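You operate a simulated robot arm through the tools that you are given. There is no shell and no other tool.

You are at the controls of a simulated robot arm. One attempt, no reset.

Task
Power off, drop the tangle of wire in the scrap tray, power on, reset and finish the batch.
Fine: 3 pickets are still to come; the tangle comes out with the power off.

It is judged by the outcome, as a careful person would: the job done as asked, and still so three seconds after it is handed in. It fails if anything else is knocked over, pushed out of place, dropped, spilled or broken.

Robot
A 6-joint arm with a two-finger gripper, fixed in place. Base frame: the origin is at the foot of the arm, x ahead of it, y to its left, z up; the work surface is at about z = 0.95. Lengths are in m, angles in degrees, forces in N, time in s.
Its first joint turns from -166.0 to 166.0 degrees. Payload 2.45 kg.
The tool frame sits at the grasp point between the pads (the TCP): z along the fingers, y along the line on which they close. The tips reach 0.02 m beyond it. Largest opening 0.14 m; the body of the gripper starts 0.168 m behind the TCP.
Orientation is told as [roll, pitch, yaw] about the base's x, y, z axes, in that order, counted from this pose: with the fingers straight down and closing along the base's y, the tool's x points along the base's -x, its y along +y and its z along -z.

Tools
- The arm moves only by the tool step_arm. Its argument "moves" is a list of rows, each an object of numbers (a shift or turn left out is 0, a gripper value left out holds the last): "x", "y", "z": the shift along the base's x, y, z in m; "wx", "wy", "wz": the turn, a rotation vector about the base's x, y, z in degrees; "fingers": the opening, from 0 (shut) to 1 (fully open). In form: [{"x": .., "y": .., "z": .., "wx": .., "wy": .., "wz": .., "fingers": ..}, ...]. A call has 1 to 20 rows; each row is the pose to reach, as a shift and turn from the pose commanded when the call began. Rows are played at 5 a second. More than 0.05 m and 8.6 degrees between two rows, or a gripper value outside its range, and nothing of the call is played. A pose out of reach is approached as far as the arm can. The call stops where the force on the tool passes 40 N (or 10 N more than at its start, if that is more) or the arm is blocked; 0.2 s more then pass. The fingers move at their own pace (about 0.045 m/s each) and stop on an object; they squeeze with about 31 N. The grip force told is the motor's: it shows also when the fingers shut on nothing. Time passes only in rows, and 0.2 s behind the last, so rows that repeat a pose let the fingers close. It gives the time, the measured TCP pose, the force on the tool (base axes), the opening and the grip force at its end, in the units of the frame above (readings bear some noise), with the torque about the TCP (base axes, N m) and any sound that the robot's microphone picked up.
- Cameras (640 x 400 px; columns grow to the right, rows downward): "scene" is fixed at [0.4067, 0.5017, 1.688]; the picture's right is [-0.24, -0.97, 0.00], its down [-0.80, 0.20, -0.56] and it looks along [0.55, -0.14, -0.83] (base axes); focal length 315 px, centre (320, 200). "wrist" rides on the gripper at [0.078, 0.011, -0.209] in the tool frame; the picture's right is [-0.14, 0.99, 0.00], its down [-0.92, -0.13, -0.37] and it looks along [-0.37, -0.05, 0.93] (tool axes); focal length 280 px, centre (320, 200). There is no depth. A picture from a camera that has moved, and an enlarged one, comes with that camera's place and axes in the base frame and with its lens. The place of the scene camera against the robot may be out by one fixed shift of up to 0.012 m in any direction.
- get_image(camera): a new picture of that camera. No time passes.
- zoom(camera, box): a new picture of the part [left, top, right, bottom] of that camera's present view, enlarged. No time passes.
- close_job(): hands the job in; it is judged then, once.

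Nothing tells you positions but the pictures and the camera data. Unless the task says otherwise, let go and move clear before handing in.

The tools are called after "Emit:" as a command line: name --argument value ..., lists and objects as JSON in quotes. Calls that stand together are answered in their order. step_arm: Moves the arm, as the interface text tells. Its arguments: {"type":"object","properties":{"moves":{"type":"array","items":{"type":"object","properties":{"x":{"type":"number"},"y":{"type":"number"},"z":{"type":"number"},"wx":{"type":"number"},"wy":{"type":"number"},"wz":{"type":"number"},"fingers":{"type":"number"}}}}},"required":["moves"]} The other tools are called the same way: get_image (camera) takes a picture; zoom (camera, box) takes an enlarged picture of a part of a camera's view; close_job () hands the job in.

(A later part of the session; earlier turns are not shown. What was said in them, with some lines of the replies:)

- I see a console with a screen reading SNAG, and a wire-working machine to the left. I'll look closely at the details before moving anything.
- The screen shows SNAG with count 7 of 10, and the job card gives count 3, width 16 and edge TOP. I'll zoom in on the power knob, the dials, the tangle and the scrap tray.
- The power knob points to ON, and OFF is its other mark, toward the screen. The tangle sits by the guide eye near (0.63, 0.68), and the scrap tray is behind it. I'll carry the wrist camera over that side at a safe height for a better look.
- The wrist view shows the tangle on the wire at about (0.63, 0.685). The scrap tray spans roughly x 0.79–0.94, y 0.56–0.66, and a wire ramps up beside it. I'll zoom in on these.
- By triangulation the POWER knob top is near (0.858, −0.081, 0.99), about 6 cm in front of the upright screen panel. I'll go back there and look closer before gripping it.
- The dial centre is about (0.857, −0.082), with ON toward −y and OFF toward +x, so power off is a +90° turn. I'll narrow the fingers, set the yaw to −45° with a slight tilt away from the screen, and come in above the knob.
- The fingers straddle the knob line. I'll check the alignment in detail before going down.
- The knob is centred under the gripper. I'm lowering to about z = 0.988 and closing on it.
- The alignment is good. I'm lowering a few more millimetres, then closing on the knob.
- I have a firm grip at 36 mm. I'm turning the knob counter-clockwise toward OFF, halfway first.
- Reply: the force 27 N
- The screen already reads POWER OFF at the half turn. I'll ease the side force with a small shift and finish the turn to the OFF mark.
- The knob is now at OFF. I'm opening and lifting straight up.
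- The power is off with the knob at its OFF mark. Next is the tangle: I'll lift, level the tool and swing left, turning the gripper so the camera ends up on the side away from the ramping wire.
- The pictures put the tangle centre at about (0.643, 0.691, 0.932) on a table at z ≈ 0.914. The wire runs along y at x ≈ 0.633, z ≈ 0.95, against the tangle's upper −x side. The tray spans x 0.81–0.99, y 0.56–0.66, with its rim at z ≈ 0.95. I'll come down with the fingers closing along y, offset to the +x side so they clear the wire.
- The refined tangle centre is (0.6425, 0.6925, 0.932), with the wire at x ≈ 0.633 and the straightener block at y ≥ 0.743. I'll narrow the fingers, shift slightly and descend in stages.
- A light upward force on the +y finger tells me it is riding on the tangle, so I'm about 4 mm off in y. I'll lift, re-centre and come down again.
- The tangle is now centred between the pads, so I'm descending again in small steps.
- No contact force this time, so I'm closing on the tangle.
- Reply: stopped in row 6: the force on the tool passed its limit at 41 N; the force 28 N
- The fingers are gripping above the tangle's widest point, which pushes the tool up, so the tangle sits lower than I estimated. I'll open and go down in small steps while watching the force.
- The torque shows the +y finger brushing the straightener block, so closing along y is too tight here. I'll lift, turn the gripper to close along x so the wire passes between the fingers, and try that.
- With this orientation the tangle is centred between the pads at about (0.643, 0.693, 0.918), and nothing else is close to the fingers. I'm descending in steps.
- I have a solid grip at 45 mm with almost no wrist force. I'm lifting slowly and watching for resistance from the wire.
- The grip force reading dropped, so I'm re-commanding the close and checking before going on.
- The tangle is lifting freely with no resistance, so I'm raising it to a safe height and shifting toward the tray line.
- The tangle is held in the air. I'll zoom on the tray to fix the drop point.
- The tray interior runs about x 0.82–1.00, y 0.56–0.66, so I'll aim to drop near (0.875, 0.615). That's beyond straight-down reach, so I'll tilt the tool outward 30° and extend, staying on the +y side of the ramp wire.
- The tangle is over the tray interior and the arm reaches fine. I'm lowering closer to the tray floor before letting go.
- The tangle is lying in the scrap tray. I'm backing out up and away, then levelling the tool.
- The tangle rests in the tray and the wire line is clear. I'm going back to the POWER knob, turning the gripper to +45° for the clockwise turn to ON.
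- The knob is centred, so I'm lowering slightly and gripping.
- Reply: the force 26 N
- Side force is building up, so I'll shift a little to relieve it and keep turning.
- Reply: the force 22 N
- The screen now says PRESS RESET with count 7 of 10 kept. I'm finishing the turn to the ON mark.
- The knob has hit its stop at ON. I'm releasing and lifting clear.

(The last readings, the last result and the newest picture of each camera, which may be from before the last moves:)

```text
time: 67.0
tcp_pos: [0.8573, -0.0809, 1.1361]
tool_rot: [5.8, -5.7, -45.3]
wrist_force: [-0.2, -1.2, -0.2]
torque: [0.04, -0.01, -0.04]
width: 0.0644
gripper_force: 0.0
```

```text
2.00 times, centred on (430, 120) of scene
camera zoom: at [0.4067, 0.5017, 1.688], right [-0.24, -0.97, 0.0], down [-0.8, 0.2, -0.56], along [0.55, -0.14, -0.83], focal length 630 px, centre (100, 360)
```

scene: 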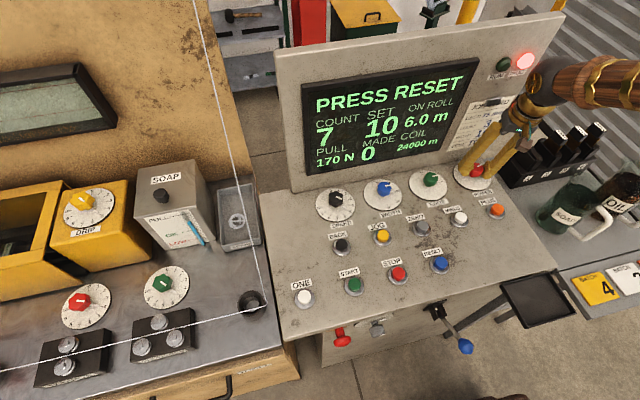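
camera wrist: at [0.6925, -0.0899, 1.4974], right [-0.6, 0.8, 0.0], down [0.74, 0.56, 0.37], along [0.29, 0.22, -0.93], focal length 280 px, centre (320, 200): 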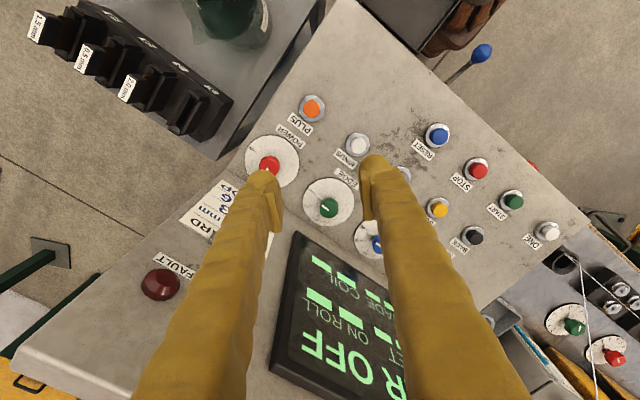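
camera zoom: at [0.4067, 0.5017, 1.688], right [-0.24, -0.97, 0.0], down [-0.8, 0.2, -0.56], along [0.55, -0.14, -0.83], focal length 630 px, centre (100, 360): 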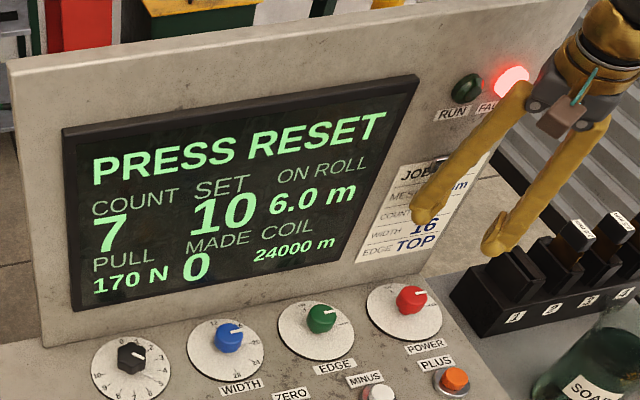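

Power is on and the count is still 7 of 10. Next is RESET, the blue button near (0.626, 0.139). I'll level the tool, close the fingers and move above it.

Emit:
step_arm --moves '[{"x": -0.03, "z": 0.03, "wy": 4, "fingers": 0.2}, {"x": -0.06, "z": 0.05, "wy": 8, "fingers": 0.0}, {"x": -0.06, "z": 0.05, "wy": 8, "fingers": 0.0}]'

Emit:
step_arm --moves '[{"wz": 7.5, "x": -0.03, "y": 0.035, "fingers": 0.0}, {"wz": 15, "x": -0.06, "y": 0.07, "fingers": 0.0}, {"wz": 22.5, "x": -0.09, "y": 0.105, "fingers": 0.0}, {"wz": 30, "x": -0.12, "y": 0.14, "fingers": 0.0}, {"wz": 37.5, "x": -0.145, "y": 0.18, "fingers": 0.0}, {"wz": 45, "x": -0.17, "y": 0.22, "z": -0.03, "fingers": 0.0}, {"wz": 45, "x": -0.17, "y": 0.22, "z": -0.08, "fingers": 0.0}, {"wz": 45, "x": -0.17, "y": 0.22, "z": -0.08, "fingers": 0.0}]'

Emit:
get_image --camera "wrist"

Emit:
get_image --camera "scene"

```text
time: 67.8
tcp_pos: [0.797, -0.0814, 1.1862]
tool_rot: [0.0, -0.1, -44.9]
wrist_force: [-0.1, -0.2, 0.7]
torque: [-0.01, 0.0, 0.03]
width: 0.0
gripper_force: 4.2
```

```text
refused: row 6 steps farther than a row can; nothing moved
```

```text
taken
camera wrist: at [0.7479, -0.0175, 1.3952], right [0.8, 0.6, 0.0], down [0.56, -0.74, 0.37], along [0.22, -0.29, -0.93], focal length 280 px, centre (320, 200)
```

wrist: 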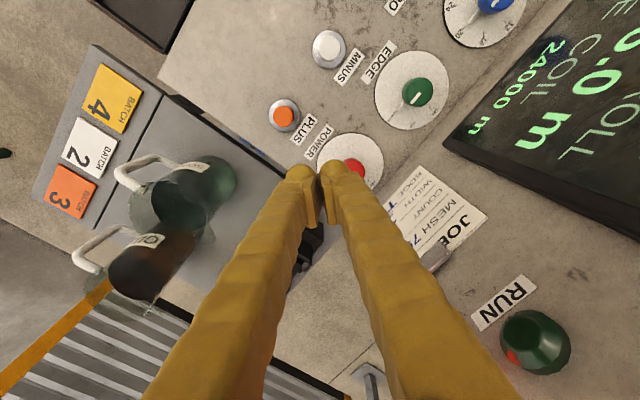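

```text
taken
```

scene: 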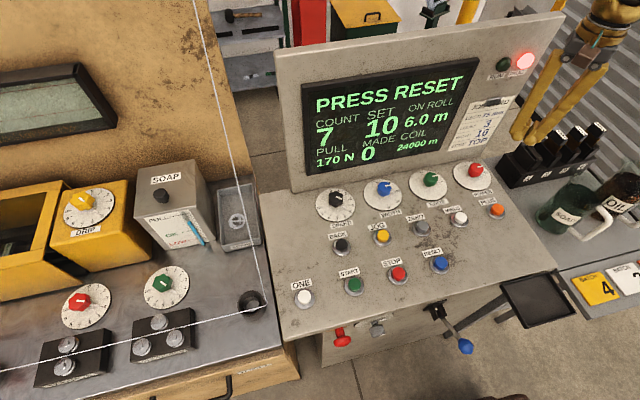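

Row 6 of that move was too large, so I'm splitting it into smaller steps.

Emit:
step_arm --moves '[{"wz": 7.5, "x": -0.03, "y": 0.035, "fingers": 0.0}, {"wz": 15, "x": -0.06, "y": 0.07, "fingers": 0.0}, {"wz": 22.5, "x": -0.09, "y": 0.105, "fingers": 0.0}, {"wz": 30, "x": -0.12, "y": 0.14, "fingers": 0.0}, {"wz": 37.5, "x": -0.145, "y": 0.18, "fingers": 0.0}, {"wz": 45, "x": -0.17, "y": 0.22, "fingers": 0.0}, {"wz": 45, "x": -0.17, "y": 0.22, "z": -0.04, "fingers": 0.0}, {"wz": 45, "x": -0.17, "y": 0.22, "z": -0.08, "fingers": 0.0}, {"wz": 45, "x": -0.17, "y": 0.22, "z": -0.08, "fingers": 0.0}]'

Emit:
get_image --camera "wrist"

Emit:
get_image --camera "scene"

```text
time: 69.8
tcp_pos: [0.6288, 0.1366, 1.1065]
tool_rot: [0.1, -0.1, 0.0]
wrist_force: [0.6, 0.7, -0.3]
torque: [0.0, -0.02, 0.02]
width: 0.0
gripper_force: 29.8
```

```text
taken
camera wrist: at [0.5486, 0.1464, 1.3161], right [0.14, 0.99, 0.0], down [0.92, -0.13, 0.37], along [0.37, -0.05, -0.93], focal length 280 px, centre (320, 200)
```

wrist: 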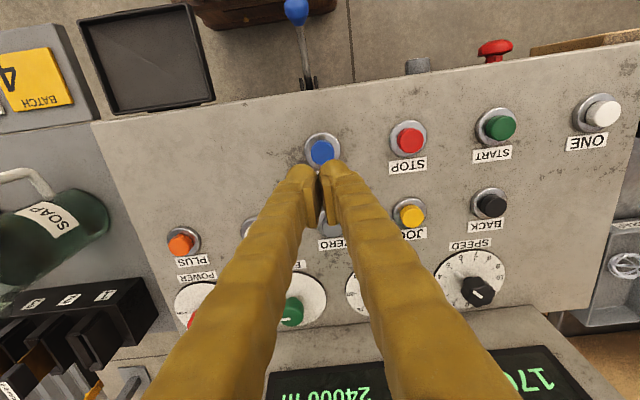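

```text
taken
```

scene: 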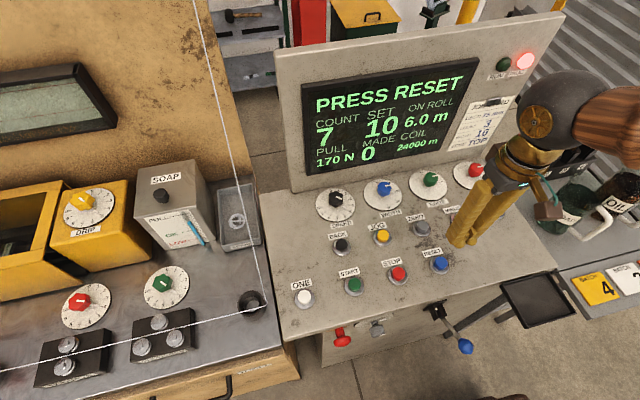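

Emit:
zoom --camera "wrist" --box '[260, 90, 420, 220]'

Emit:
zoom --camera "wrist" --box '[380, 80, 540, 210]'

```text
3.08 times, centred on (340, 155) of wrist
camera zoom: at [0.5486, 0.1464, 1.3161], right [0.14, 0.99, 0.0], down [0.92, -0.13, 0.37], along [0.37, -0.05, -0.93], focal length 863 px, centre (258, 338)
```

zoom: 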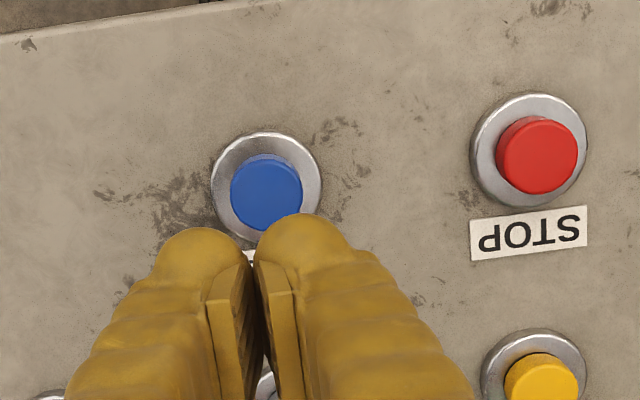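

```text
3.08 times, centred on (460, 145) of wrist
camera zoom: at [0.5486, 0.1464, 1.3161], right [0.14, 0.99, 0.0], down [0.92, -0.13, 0.37], along [0.37, -0.05, -0.93], focal length 863 px, centre (-111, 369)
```

zoom: 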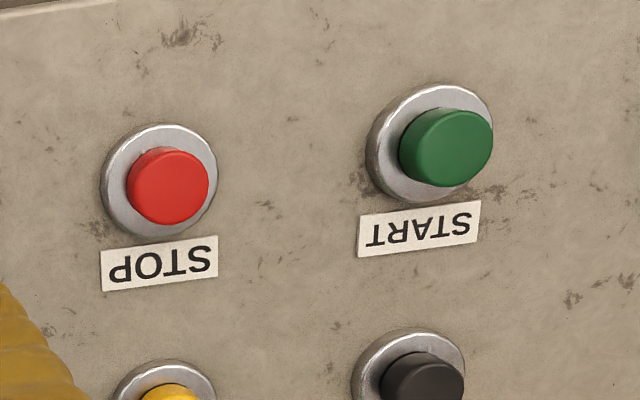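

RESET is about 3–4 mm in +y from the tool axis. I'll shift over it and come down close to the button.

Emit:
step_arm --moves '[{"y": 0.0035, "z": -0.03, "fingers": 0.0}, {"y": 0.0035, "z": -0.06, "fingers": 0.0}, {"y": 0.0035, "z": -0.09, "fingers": 0.0}, {"y": 0.0035, "z": -0.112, "fingers": 0.0}, {"y": 0.0035, "z": -0.112, "fingers": 0.0}]'

Emit:
get_image --camera "wrist"

Emit:
zoom --camera "scene" --box '[360, 180, 520, 300]'

```text
time: 71.0
tcp_pos: [0.6283, 0.1413, 0.9933]
tool_rot: [0.0, -0.2, 0.0]
wrist_force: [0.2, 0.4, -0.4]
torque: [0.0, 0.02, -0.01]
width: 0.0
gripper_force: 29.2
```

```text
taken
camera wrist: at [0.5482, 0.1519, 1.2022], right [0.14, 0.99, 0.0], down [0.92, -0.13, 0.37], along [0.37, -0.05, -0.93], focal length 280 px, centre (320, 200)
```

wrist: 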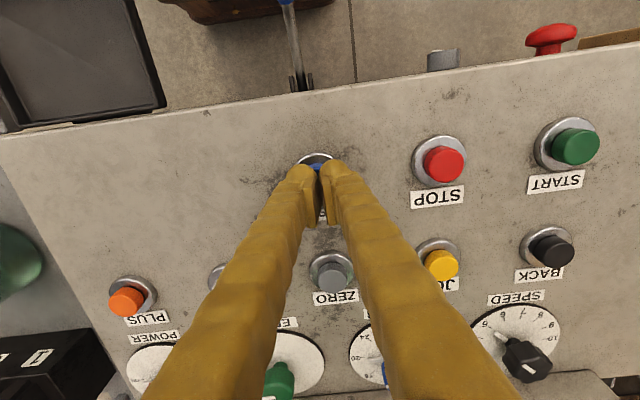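

```text
3.33 times, centred on (440, 240) of scene
camera zoom: at [0.4067, 0.5017, 1.688], right [-0.24, -0.97, 0.0], down [-0.8, 0.2, -0.56], along [0.55, -0.14, -0.83], focal length 1050 px, centre (-80, 67)
```

zoom: 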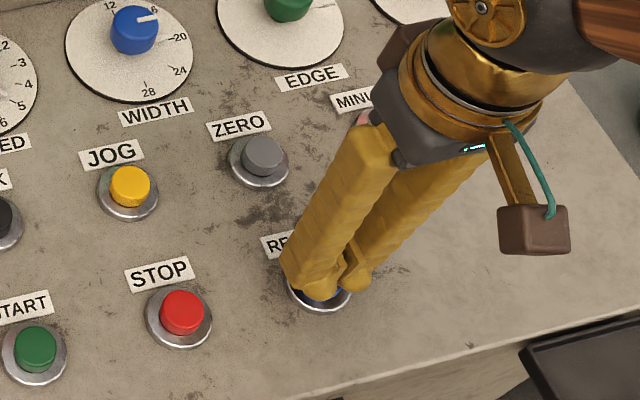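

The fingertips are right over RESET, so I'm pressing down gently.

Emit:
step_arm --moves '[{"z": -0.007, "fingers": 0.0}, {"z": -0.012, "fingers": 0.0}, {"z": -0.016, "fingers": 0.0}]'

Emit:
zoom --camera "scene" --box '[290, 20, 570, 220]'

```text
time: 71.7
tcp_pos: [0.6284, 0.1403, 0.9851]
tool_rot: [0.1, -0.2, 0.0]
wrist_force: [-12.2, -3.2, 28.8]
torque: [-0.1, 0.46, 0.02]
width: 0.0061
gripper_force: 29.8
heard: click
stopped in row 3: the force on the tool passed its limit at 46 N (the readings are from after the stop); the commanded pose is now the measured one
```

```text
2.00 times, centred on (430, 120) of scene
camera zoom: at [0.4067, 0.5017, 1.688], right [-0.24, -0.97, 0.0], down [-0.8, 0.2, -0.56], along [0.55, -0.14, -0.83], focal length 630 px, centre (100, 360)
```

zoom: 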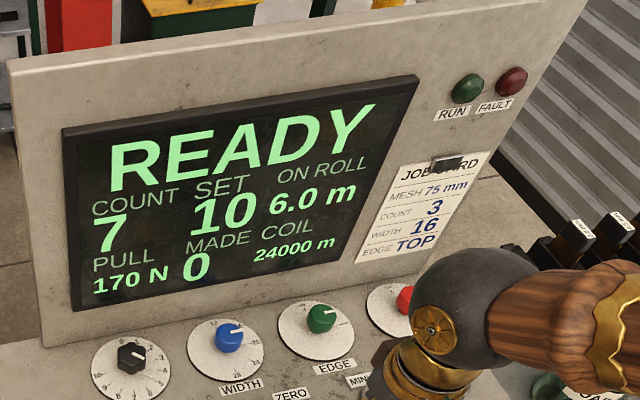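

RESET clicked and the screen shows READY with the fault lamp out. I'm lifting and moving over to START near (0.626, 0.361).

Emit:
step_arm --moves '[{"z": 0.02, "fingers": 0.0}, {"z": 0.06, "fingers": 0.0}, {"z": 0.1, "fingers": 0.0}, {"z": 0.1, "y": 0.045, "fingers": 0.0}, {"z": 0.1, "y": 0.09, "fingers": 0.0}, {"z": 0.1, "y": 0.135, "fingers": 0.0}, {"z": 0.1, "y": 0.18, "fingers": 0.0}, {"z": 0.1, "y": 0.221, "fingers": 0.0}, {"z": 0.1, "y": 0.221, "fingers": 0.0}]'

Emit:
get_image --camera "wrist"

Emit:
zoom --camera "wrist" --box '[260, 90, 420, 220]'

Emit:
get_image --camera "scene"

```text
time: 73.7
tcp_pos: [0.629, 0.3622, 1.0824]
tool_rot: [0.1, -0.2, -0.2]
wrist_force: [-0.2, -0.2, -0.4]
torque: [0.0, -0.02, 0.01]
width: 0.0
gripper_force: 29.5
```

```text
taken
camera wrist: at [0.5496, 0.3728, 1.2917], right [0.14, 0.99, 0.0], down [0.92, -0.13, 0.37], along [0.37, -0.05, -0.93], focal length 280 px, centre (320, 200)
```

wrist: 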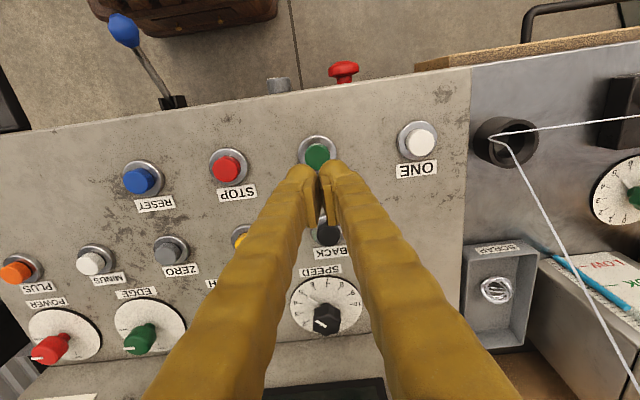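

```text
3.08 times, centred on (340, 155) of wrist
camera zoom: at [0.5496, 0.3728, 1.2917], right [0.14, 0.99, 0.0], down [0.92, -0.13, 0.37], along [0.37, -0.05, -0.93], focal length 863 px, centre (258, 338)
```

zoom: 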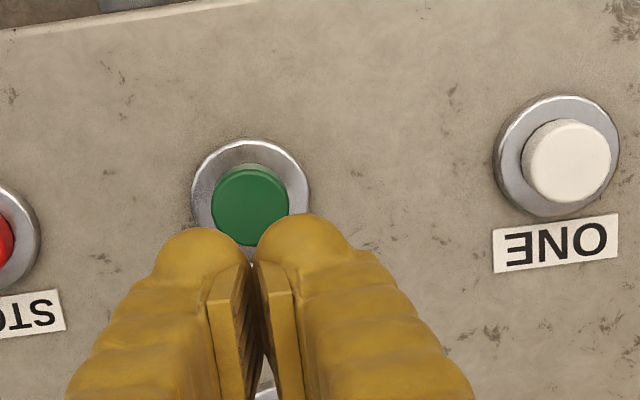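

```text
taken
```

scene: 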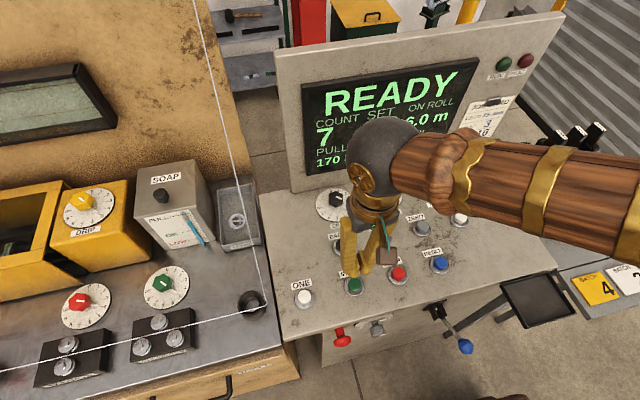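

Emit:
step_arm --moves '[{"x": -0.002, "y": -0.0025, "z": -0.03, "fingers": 0.0}, {"x": -0.002, "y": -0.0025, "z": -0.06, "fingers": 0.0}, {"x": -0.002, "y": -0.0025, "z": -0.08, "fingers": 0.0}, {"x": -0.002, "y": -0.0025, "z": -0.085, "fingers": 0.0}, {"x": -0.002, "y": -0.0025, "z": -0.085, "fingers": 0.0}]'

Emit:
zoom --camera "wrist" --box '[260, 90, 420, 220]'

Emit:
zoom --camera "scene" --box '[270, 220, 430, 340]'

```text
time: 74.9
tcp_pos: [0.6266, 0.3586, 0.9967]
tool_rot: [0.1, -0.2, 0.0]
wrist_force: [-0.4, 0.1, 0.1]
torque: [-0.01, 0.0, 0.0]
width: 0.0
gripper_force: 29.2
```

```text
3.08 times, centred on (340, 155) of wrist
camera zoom: at [0.5469, 0.3689, 1.2057], right [0.14, 0.99, 0.0], down [0.92, -0.13, 0.37], along [0.37, -0.05, -0.93], focal length 863 px, centre (258, 338)
```

zoom: 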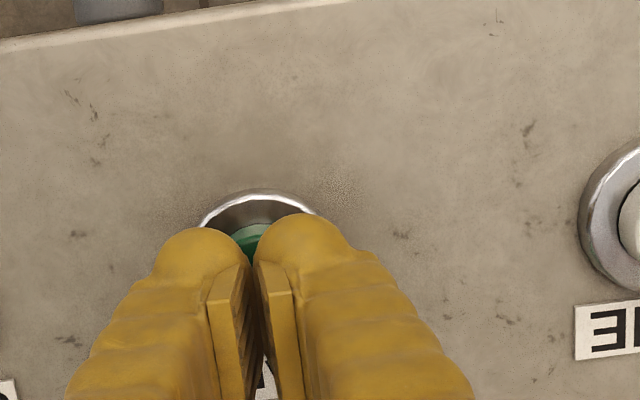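

```text
3.33 times, centred on (350, 280) of scene
camera zoom: at [0.4067, 0.5017, 1.688], right [-0.24, -0.97, 0.0], down [-0.8, 0.2, -0.56], along [0.55, -0.14, -0.83], focal length 1050 px, centre (220, -67)
```

zoom: 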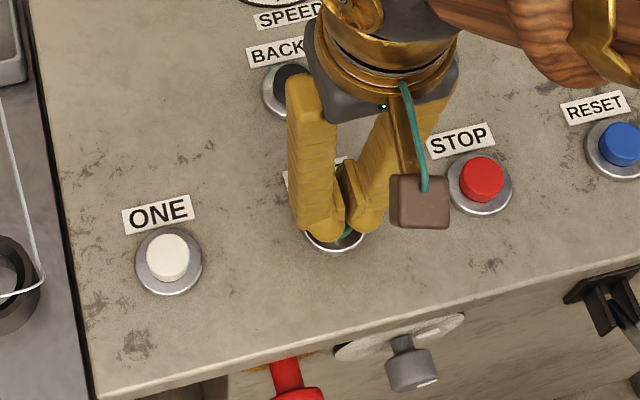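

The tips are centred over START, so I'm pressing.

Emit:
step_arm --moves '[{"z": -0.006, "fingers": 0.0}, {"z": -0.01, "fingers": 0.0}, {"z": -0.014, "fingers": 0.0}]'

Emit:
get_image --camera "scene"

```text
time: 75.7
tcp_pos: [0.6275, 0.3587, 0.9843]
tool_rot: [0.2, -0.2, 0.0]
wrist_force: [-0.4, 1.2, 19.6]
torque: [0.07, 0.11, -0.04]
width: 0.0057
gripper_force: 29.3
heard: click
```

```text
taken
```

scene: 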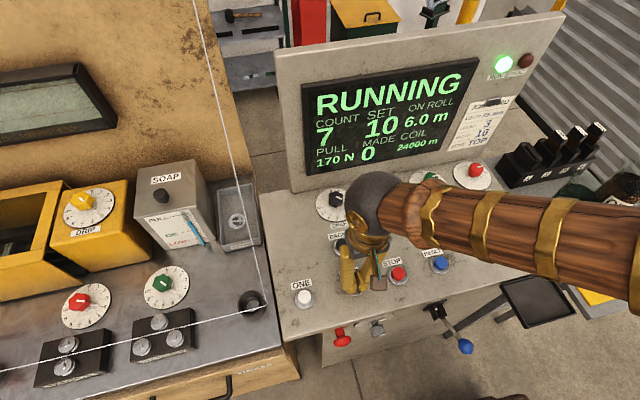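

RUNNING with the green lamp lit. I'm lifting clear, hovering near STOP in case it's needed, and watching the count.

Emit:
step_arm --moves '[{"z": 0.03, "fingers": 0.0}, {"z": 0.07, "fingers": 0.0}, {"z": 0.11, "fingers": 0.0}, {"z": 0.11, "y": -0.04, "fingers": 0.0}, {"z": 0.11, "y": -0.08, "fingers": 0.0}, {"z": 0.11, "y": -0.109, "fingers": 0.0}, {"z": 0.11, "y": -0.109, "fingers": 0.0}]'

Emit:
get_image --camera "scene"

```text
time: 77.3
tcp_pos: [0.6265, 0.2501, 1.093]
tool_rot: [0.1, -0.2, 0.0]
wrist_force: [0.4, -0.5, 0.7]
torque: [0.0, -0.01, 0.03]
width: 0.0001
gripper_force: 29.5
```

```text
taken
```

scene: 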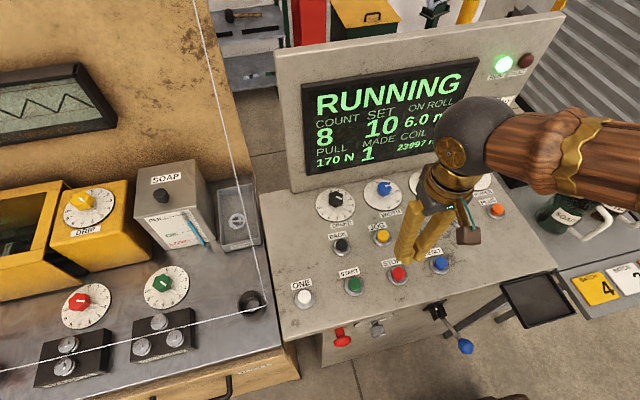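

The count is 8 and MADE is 1. I'll wait in short steps.

Emit:
step_arm --moves '[{"fingers": 0.0}, {"fingers": 0.0}, {"fingers": 0.0}, {"fingers": 0.0}]'

Emit:
get_image --camera "scene"

```text
time: 78.3
tcp_pos: [0.627, 0.2496, 1.0925]
tool_rot: [0.0, -0.3, 0.0]
wrist_force: [0.2, 0.5, 0.3]
torque: [0.03, 0.01, 0.0]
width: 0.0
gripper_force: 29.3
```

```text
taken
```

scene: 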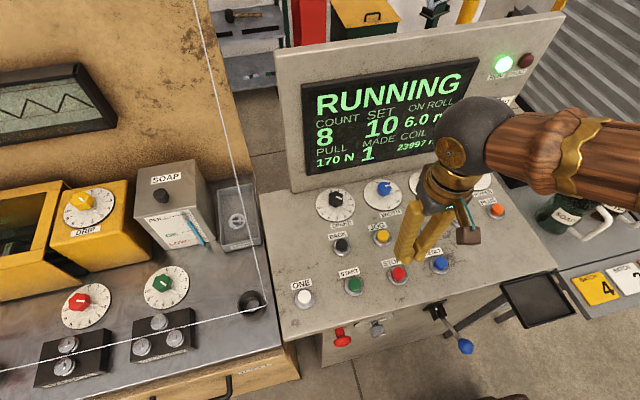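

Emit:
step_arm --moves '[{"fingers": 0.0}, {"fingers": 0.0}, {"fingers": 0.0}, {"fingers": 0.0}, {"fingers": 0.0}, {"fingers": 0.0}]'

Emit:
zoom --camera "scene" --box '[290, 20, 570, 220]'

```text
time: 79.7
tcp_pos: [0.6273, 0.2479, 1.0925]
tool_rot: [0.3, -0.2, 0.0]
wrist_force: [-0.1, 0.6, 0.2]
torque: [-0.01, -0.03, 0.02]
width: 0.0
gripper_force: 29.3
```

```text
2.00 times, centred on (430, 120) of scene
camera zoom: at [0.4067, 0.5017, 1.688], right [-0.24, -0.97, 0.0], down [-0.8, 0.2, -0.56], along [0.55, -0.14, -0.83], focal length 630 px, centre (100, 360)
```

zoom: 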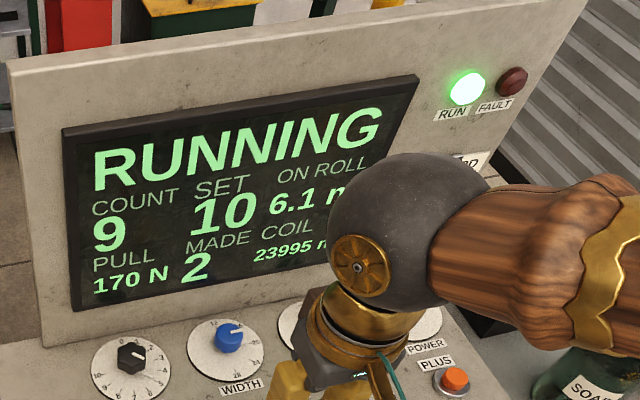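

Now 9 of 10. I'll wait for the last one and see whether the machine stops by itself.

Emit:
step_arm --moves '[{"fingers": 0.0}, {"fingers": 0.0}, {"fingers": 0.0}, {"fingers": 0.0}, {"fingers": 0.0}, {"fingers": 0.0}]'

Emit:
zoom --camera "scene" --box '[290, 20, 570, 220]'

```text
time: 81.1
tcp_pos: [0.626, 0.2494, 1.0923]
tool_rot: [0.1, -0.2, 0.0]
wrist_force: [-0.4, -0.2, -0.2]
torque: [0.0, 0.05, -0.02]
width: 0.0001
gripper_force: 29.4
```

```text
2.00 times, centred on (430, 120) of scene
camera zoom: at [0.4067, 0.5017, 1.688], right [-0.24, -0.97, 0.0], down [-0.8, 0.2, -0.56], along [0.55, -0.14, -0.83], focal length 630 px, centre (100, 360)
```

zoom: 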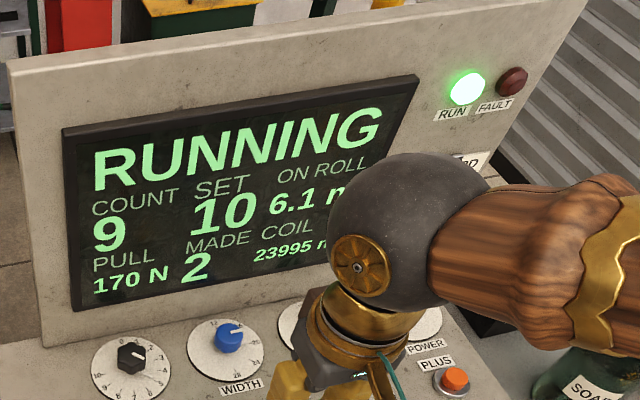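

Emit:
step_arm --moves '[{"fingers": 0.0}, {"fingers": 0.0}, {"fingers": 0.0}, {"fingers": 0.0}]'

Emit:
zoom --camera "scene" --box '[290, 20, 570, 220]'

```text
time: 82.1
tcp_pos: [0.6261, 0.2494, 1.0927]
tool_rot: [0.1, -0.1, 0.0]
wrist_force: [-1.4, -0.1, -0.5]
torque: [-0.04, 0.03, -0.01]
width: 0.0
gripper_force: 29.4
```

```text
2.00 times, centred on (430, 120) of scene
camera zoom: at [0.4067, 0.5017, 1.688], right [-0.24, -0.97, 0.0], down [-0.8, 0.2, -0.56], along [0.55, -0.14, -0.83], focal length 630 px, centre (100, 360)
```

zoom: 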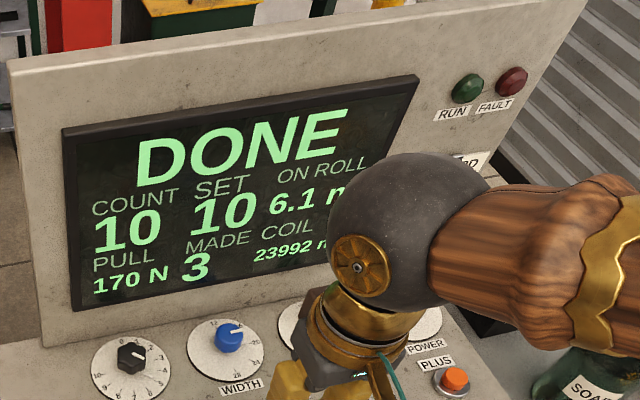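

DONE: count 10 of 10, MADE 3, and it stopped by itself. I'll move the arm up and clear, then check the whole scene once more.

Emit:
step_arm --moves '[{"z": 0.045, "fingers": 0.0}, {"z": 0.09, "fingers": 0.0}, {"z": 0.135, "fingers": 0.0}, {"z": 0.18, "fingers": 0.0}, {"z": 0.2, "y": -0.045, "fingers": 0.2}, {"z": 0.2, "y": -0.09, "fingers": 0.4}, {"z": 0.2, "y": -0.135, "fingers": 0.4}, {"z": 0.2, "y": -0.18, "fingers": 0.4}, {"z": 0.2, "y": -0.225, "fingers": 0.4}, {"z": 0.2, "y": -0.25, "fingers": 0.4}, {"z": 0.2, "y": -0.25, "fingers": 0.4}]'

Emit:
get_image --camera "scene"

Emit:
zoom --camera "scene" --box '[130, 150, 290, 340]'

Emit:
get_image --camera "wrist"

```text
time: 84.5
tcp_pos: [0.6271, 0.0037, 1.293]
tool_rot: [0.1, -0.2, 0.0]
wrist_force: [0.5, 0.5, -0.1]
torque: [0.03, 0.0, 0.02]
width: 0.0564
gripper_force: 0.0
```

```text
taken
```

scene: 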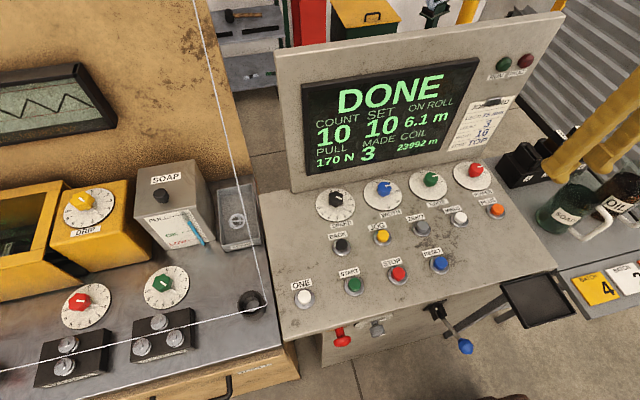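

```text
2.11 times, centred on (210, 245) of scene
camera zoom: at [0.4067, 0.5017, 1.688], right [-0.24, -0.97, 0.0], down [-0.8, 0.2, -0.56], along [0.55, -0.14, -0.83], focal length 664 px, centre (552, 105)
```

zoom: 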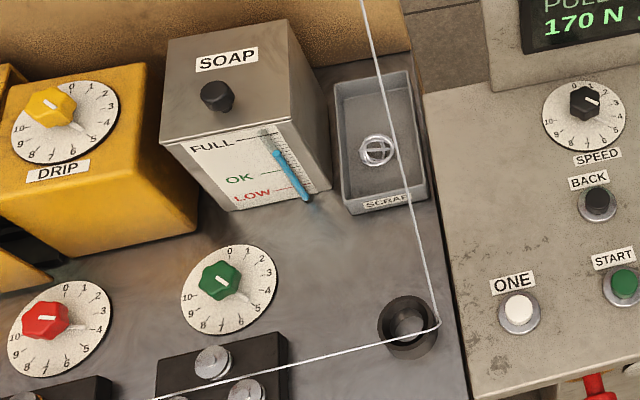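

```text
taken
camera wrist: at [0.5473, 0.0141, 1.5021], right [0.14, 0.99, 0.0], down [0.92, -0.13, 0.37], along [0.37, -0.05, -0.93], focal length 280 px, centre (320, 200)
```

wrist: 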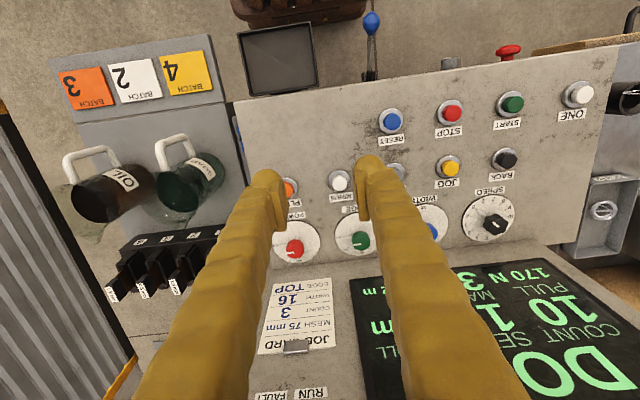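

The tangle is in the scrap tray and the screen shows DONE at 10 of 10. The lamps are off, the other dials and items look unchanged, and the arm is clear. Handing in.

Emit:
close_job

```text
The job is handed in.
```

The batch is finished. The screen shows DONE at 10 of 10, with the 3 remaining pickets made.

- **Power and tangle:** I switched the power off, lifted the tangle out and dropped it in the scrap tray. It was still lying there when I handed in.
- **Restart:** After power on, the count of 7 was kept. RESET cleared the fault, START ran the machine, and it stopped by itself at 10.
- **Contact with the machine:** On my first tries at the tangle, a finger pressed down on it and brushed the edge of the straightener block. I changed the grip direction. Nothing appeared moved in the last pictures.
- **Job card:** The card on the console reads width 16 and edge TOP, but the dials are at width 20 and edge BOTH. I left them alone, so the last three pickets match the settings the batch was already running on.
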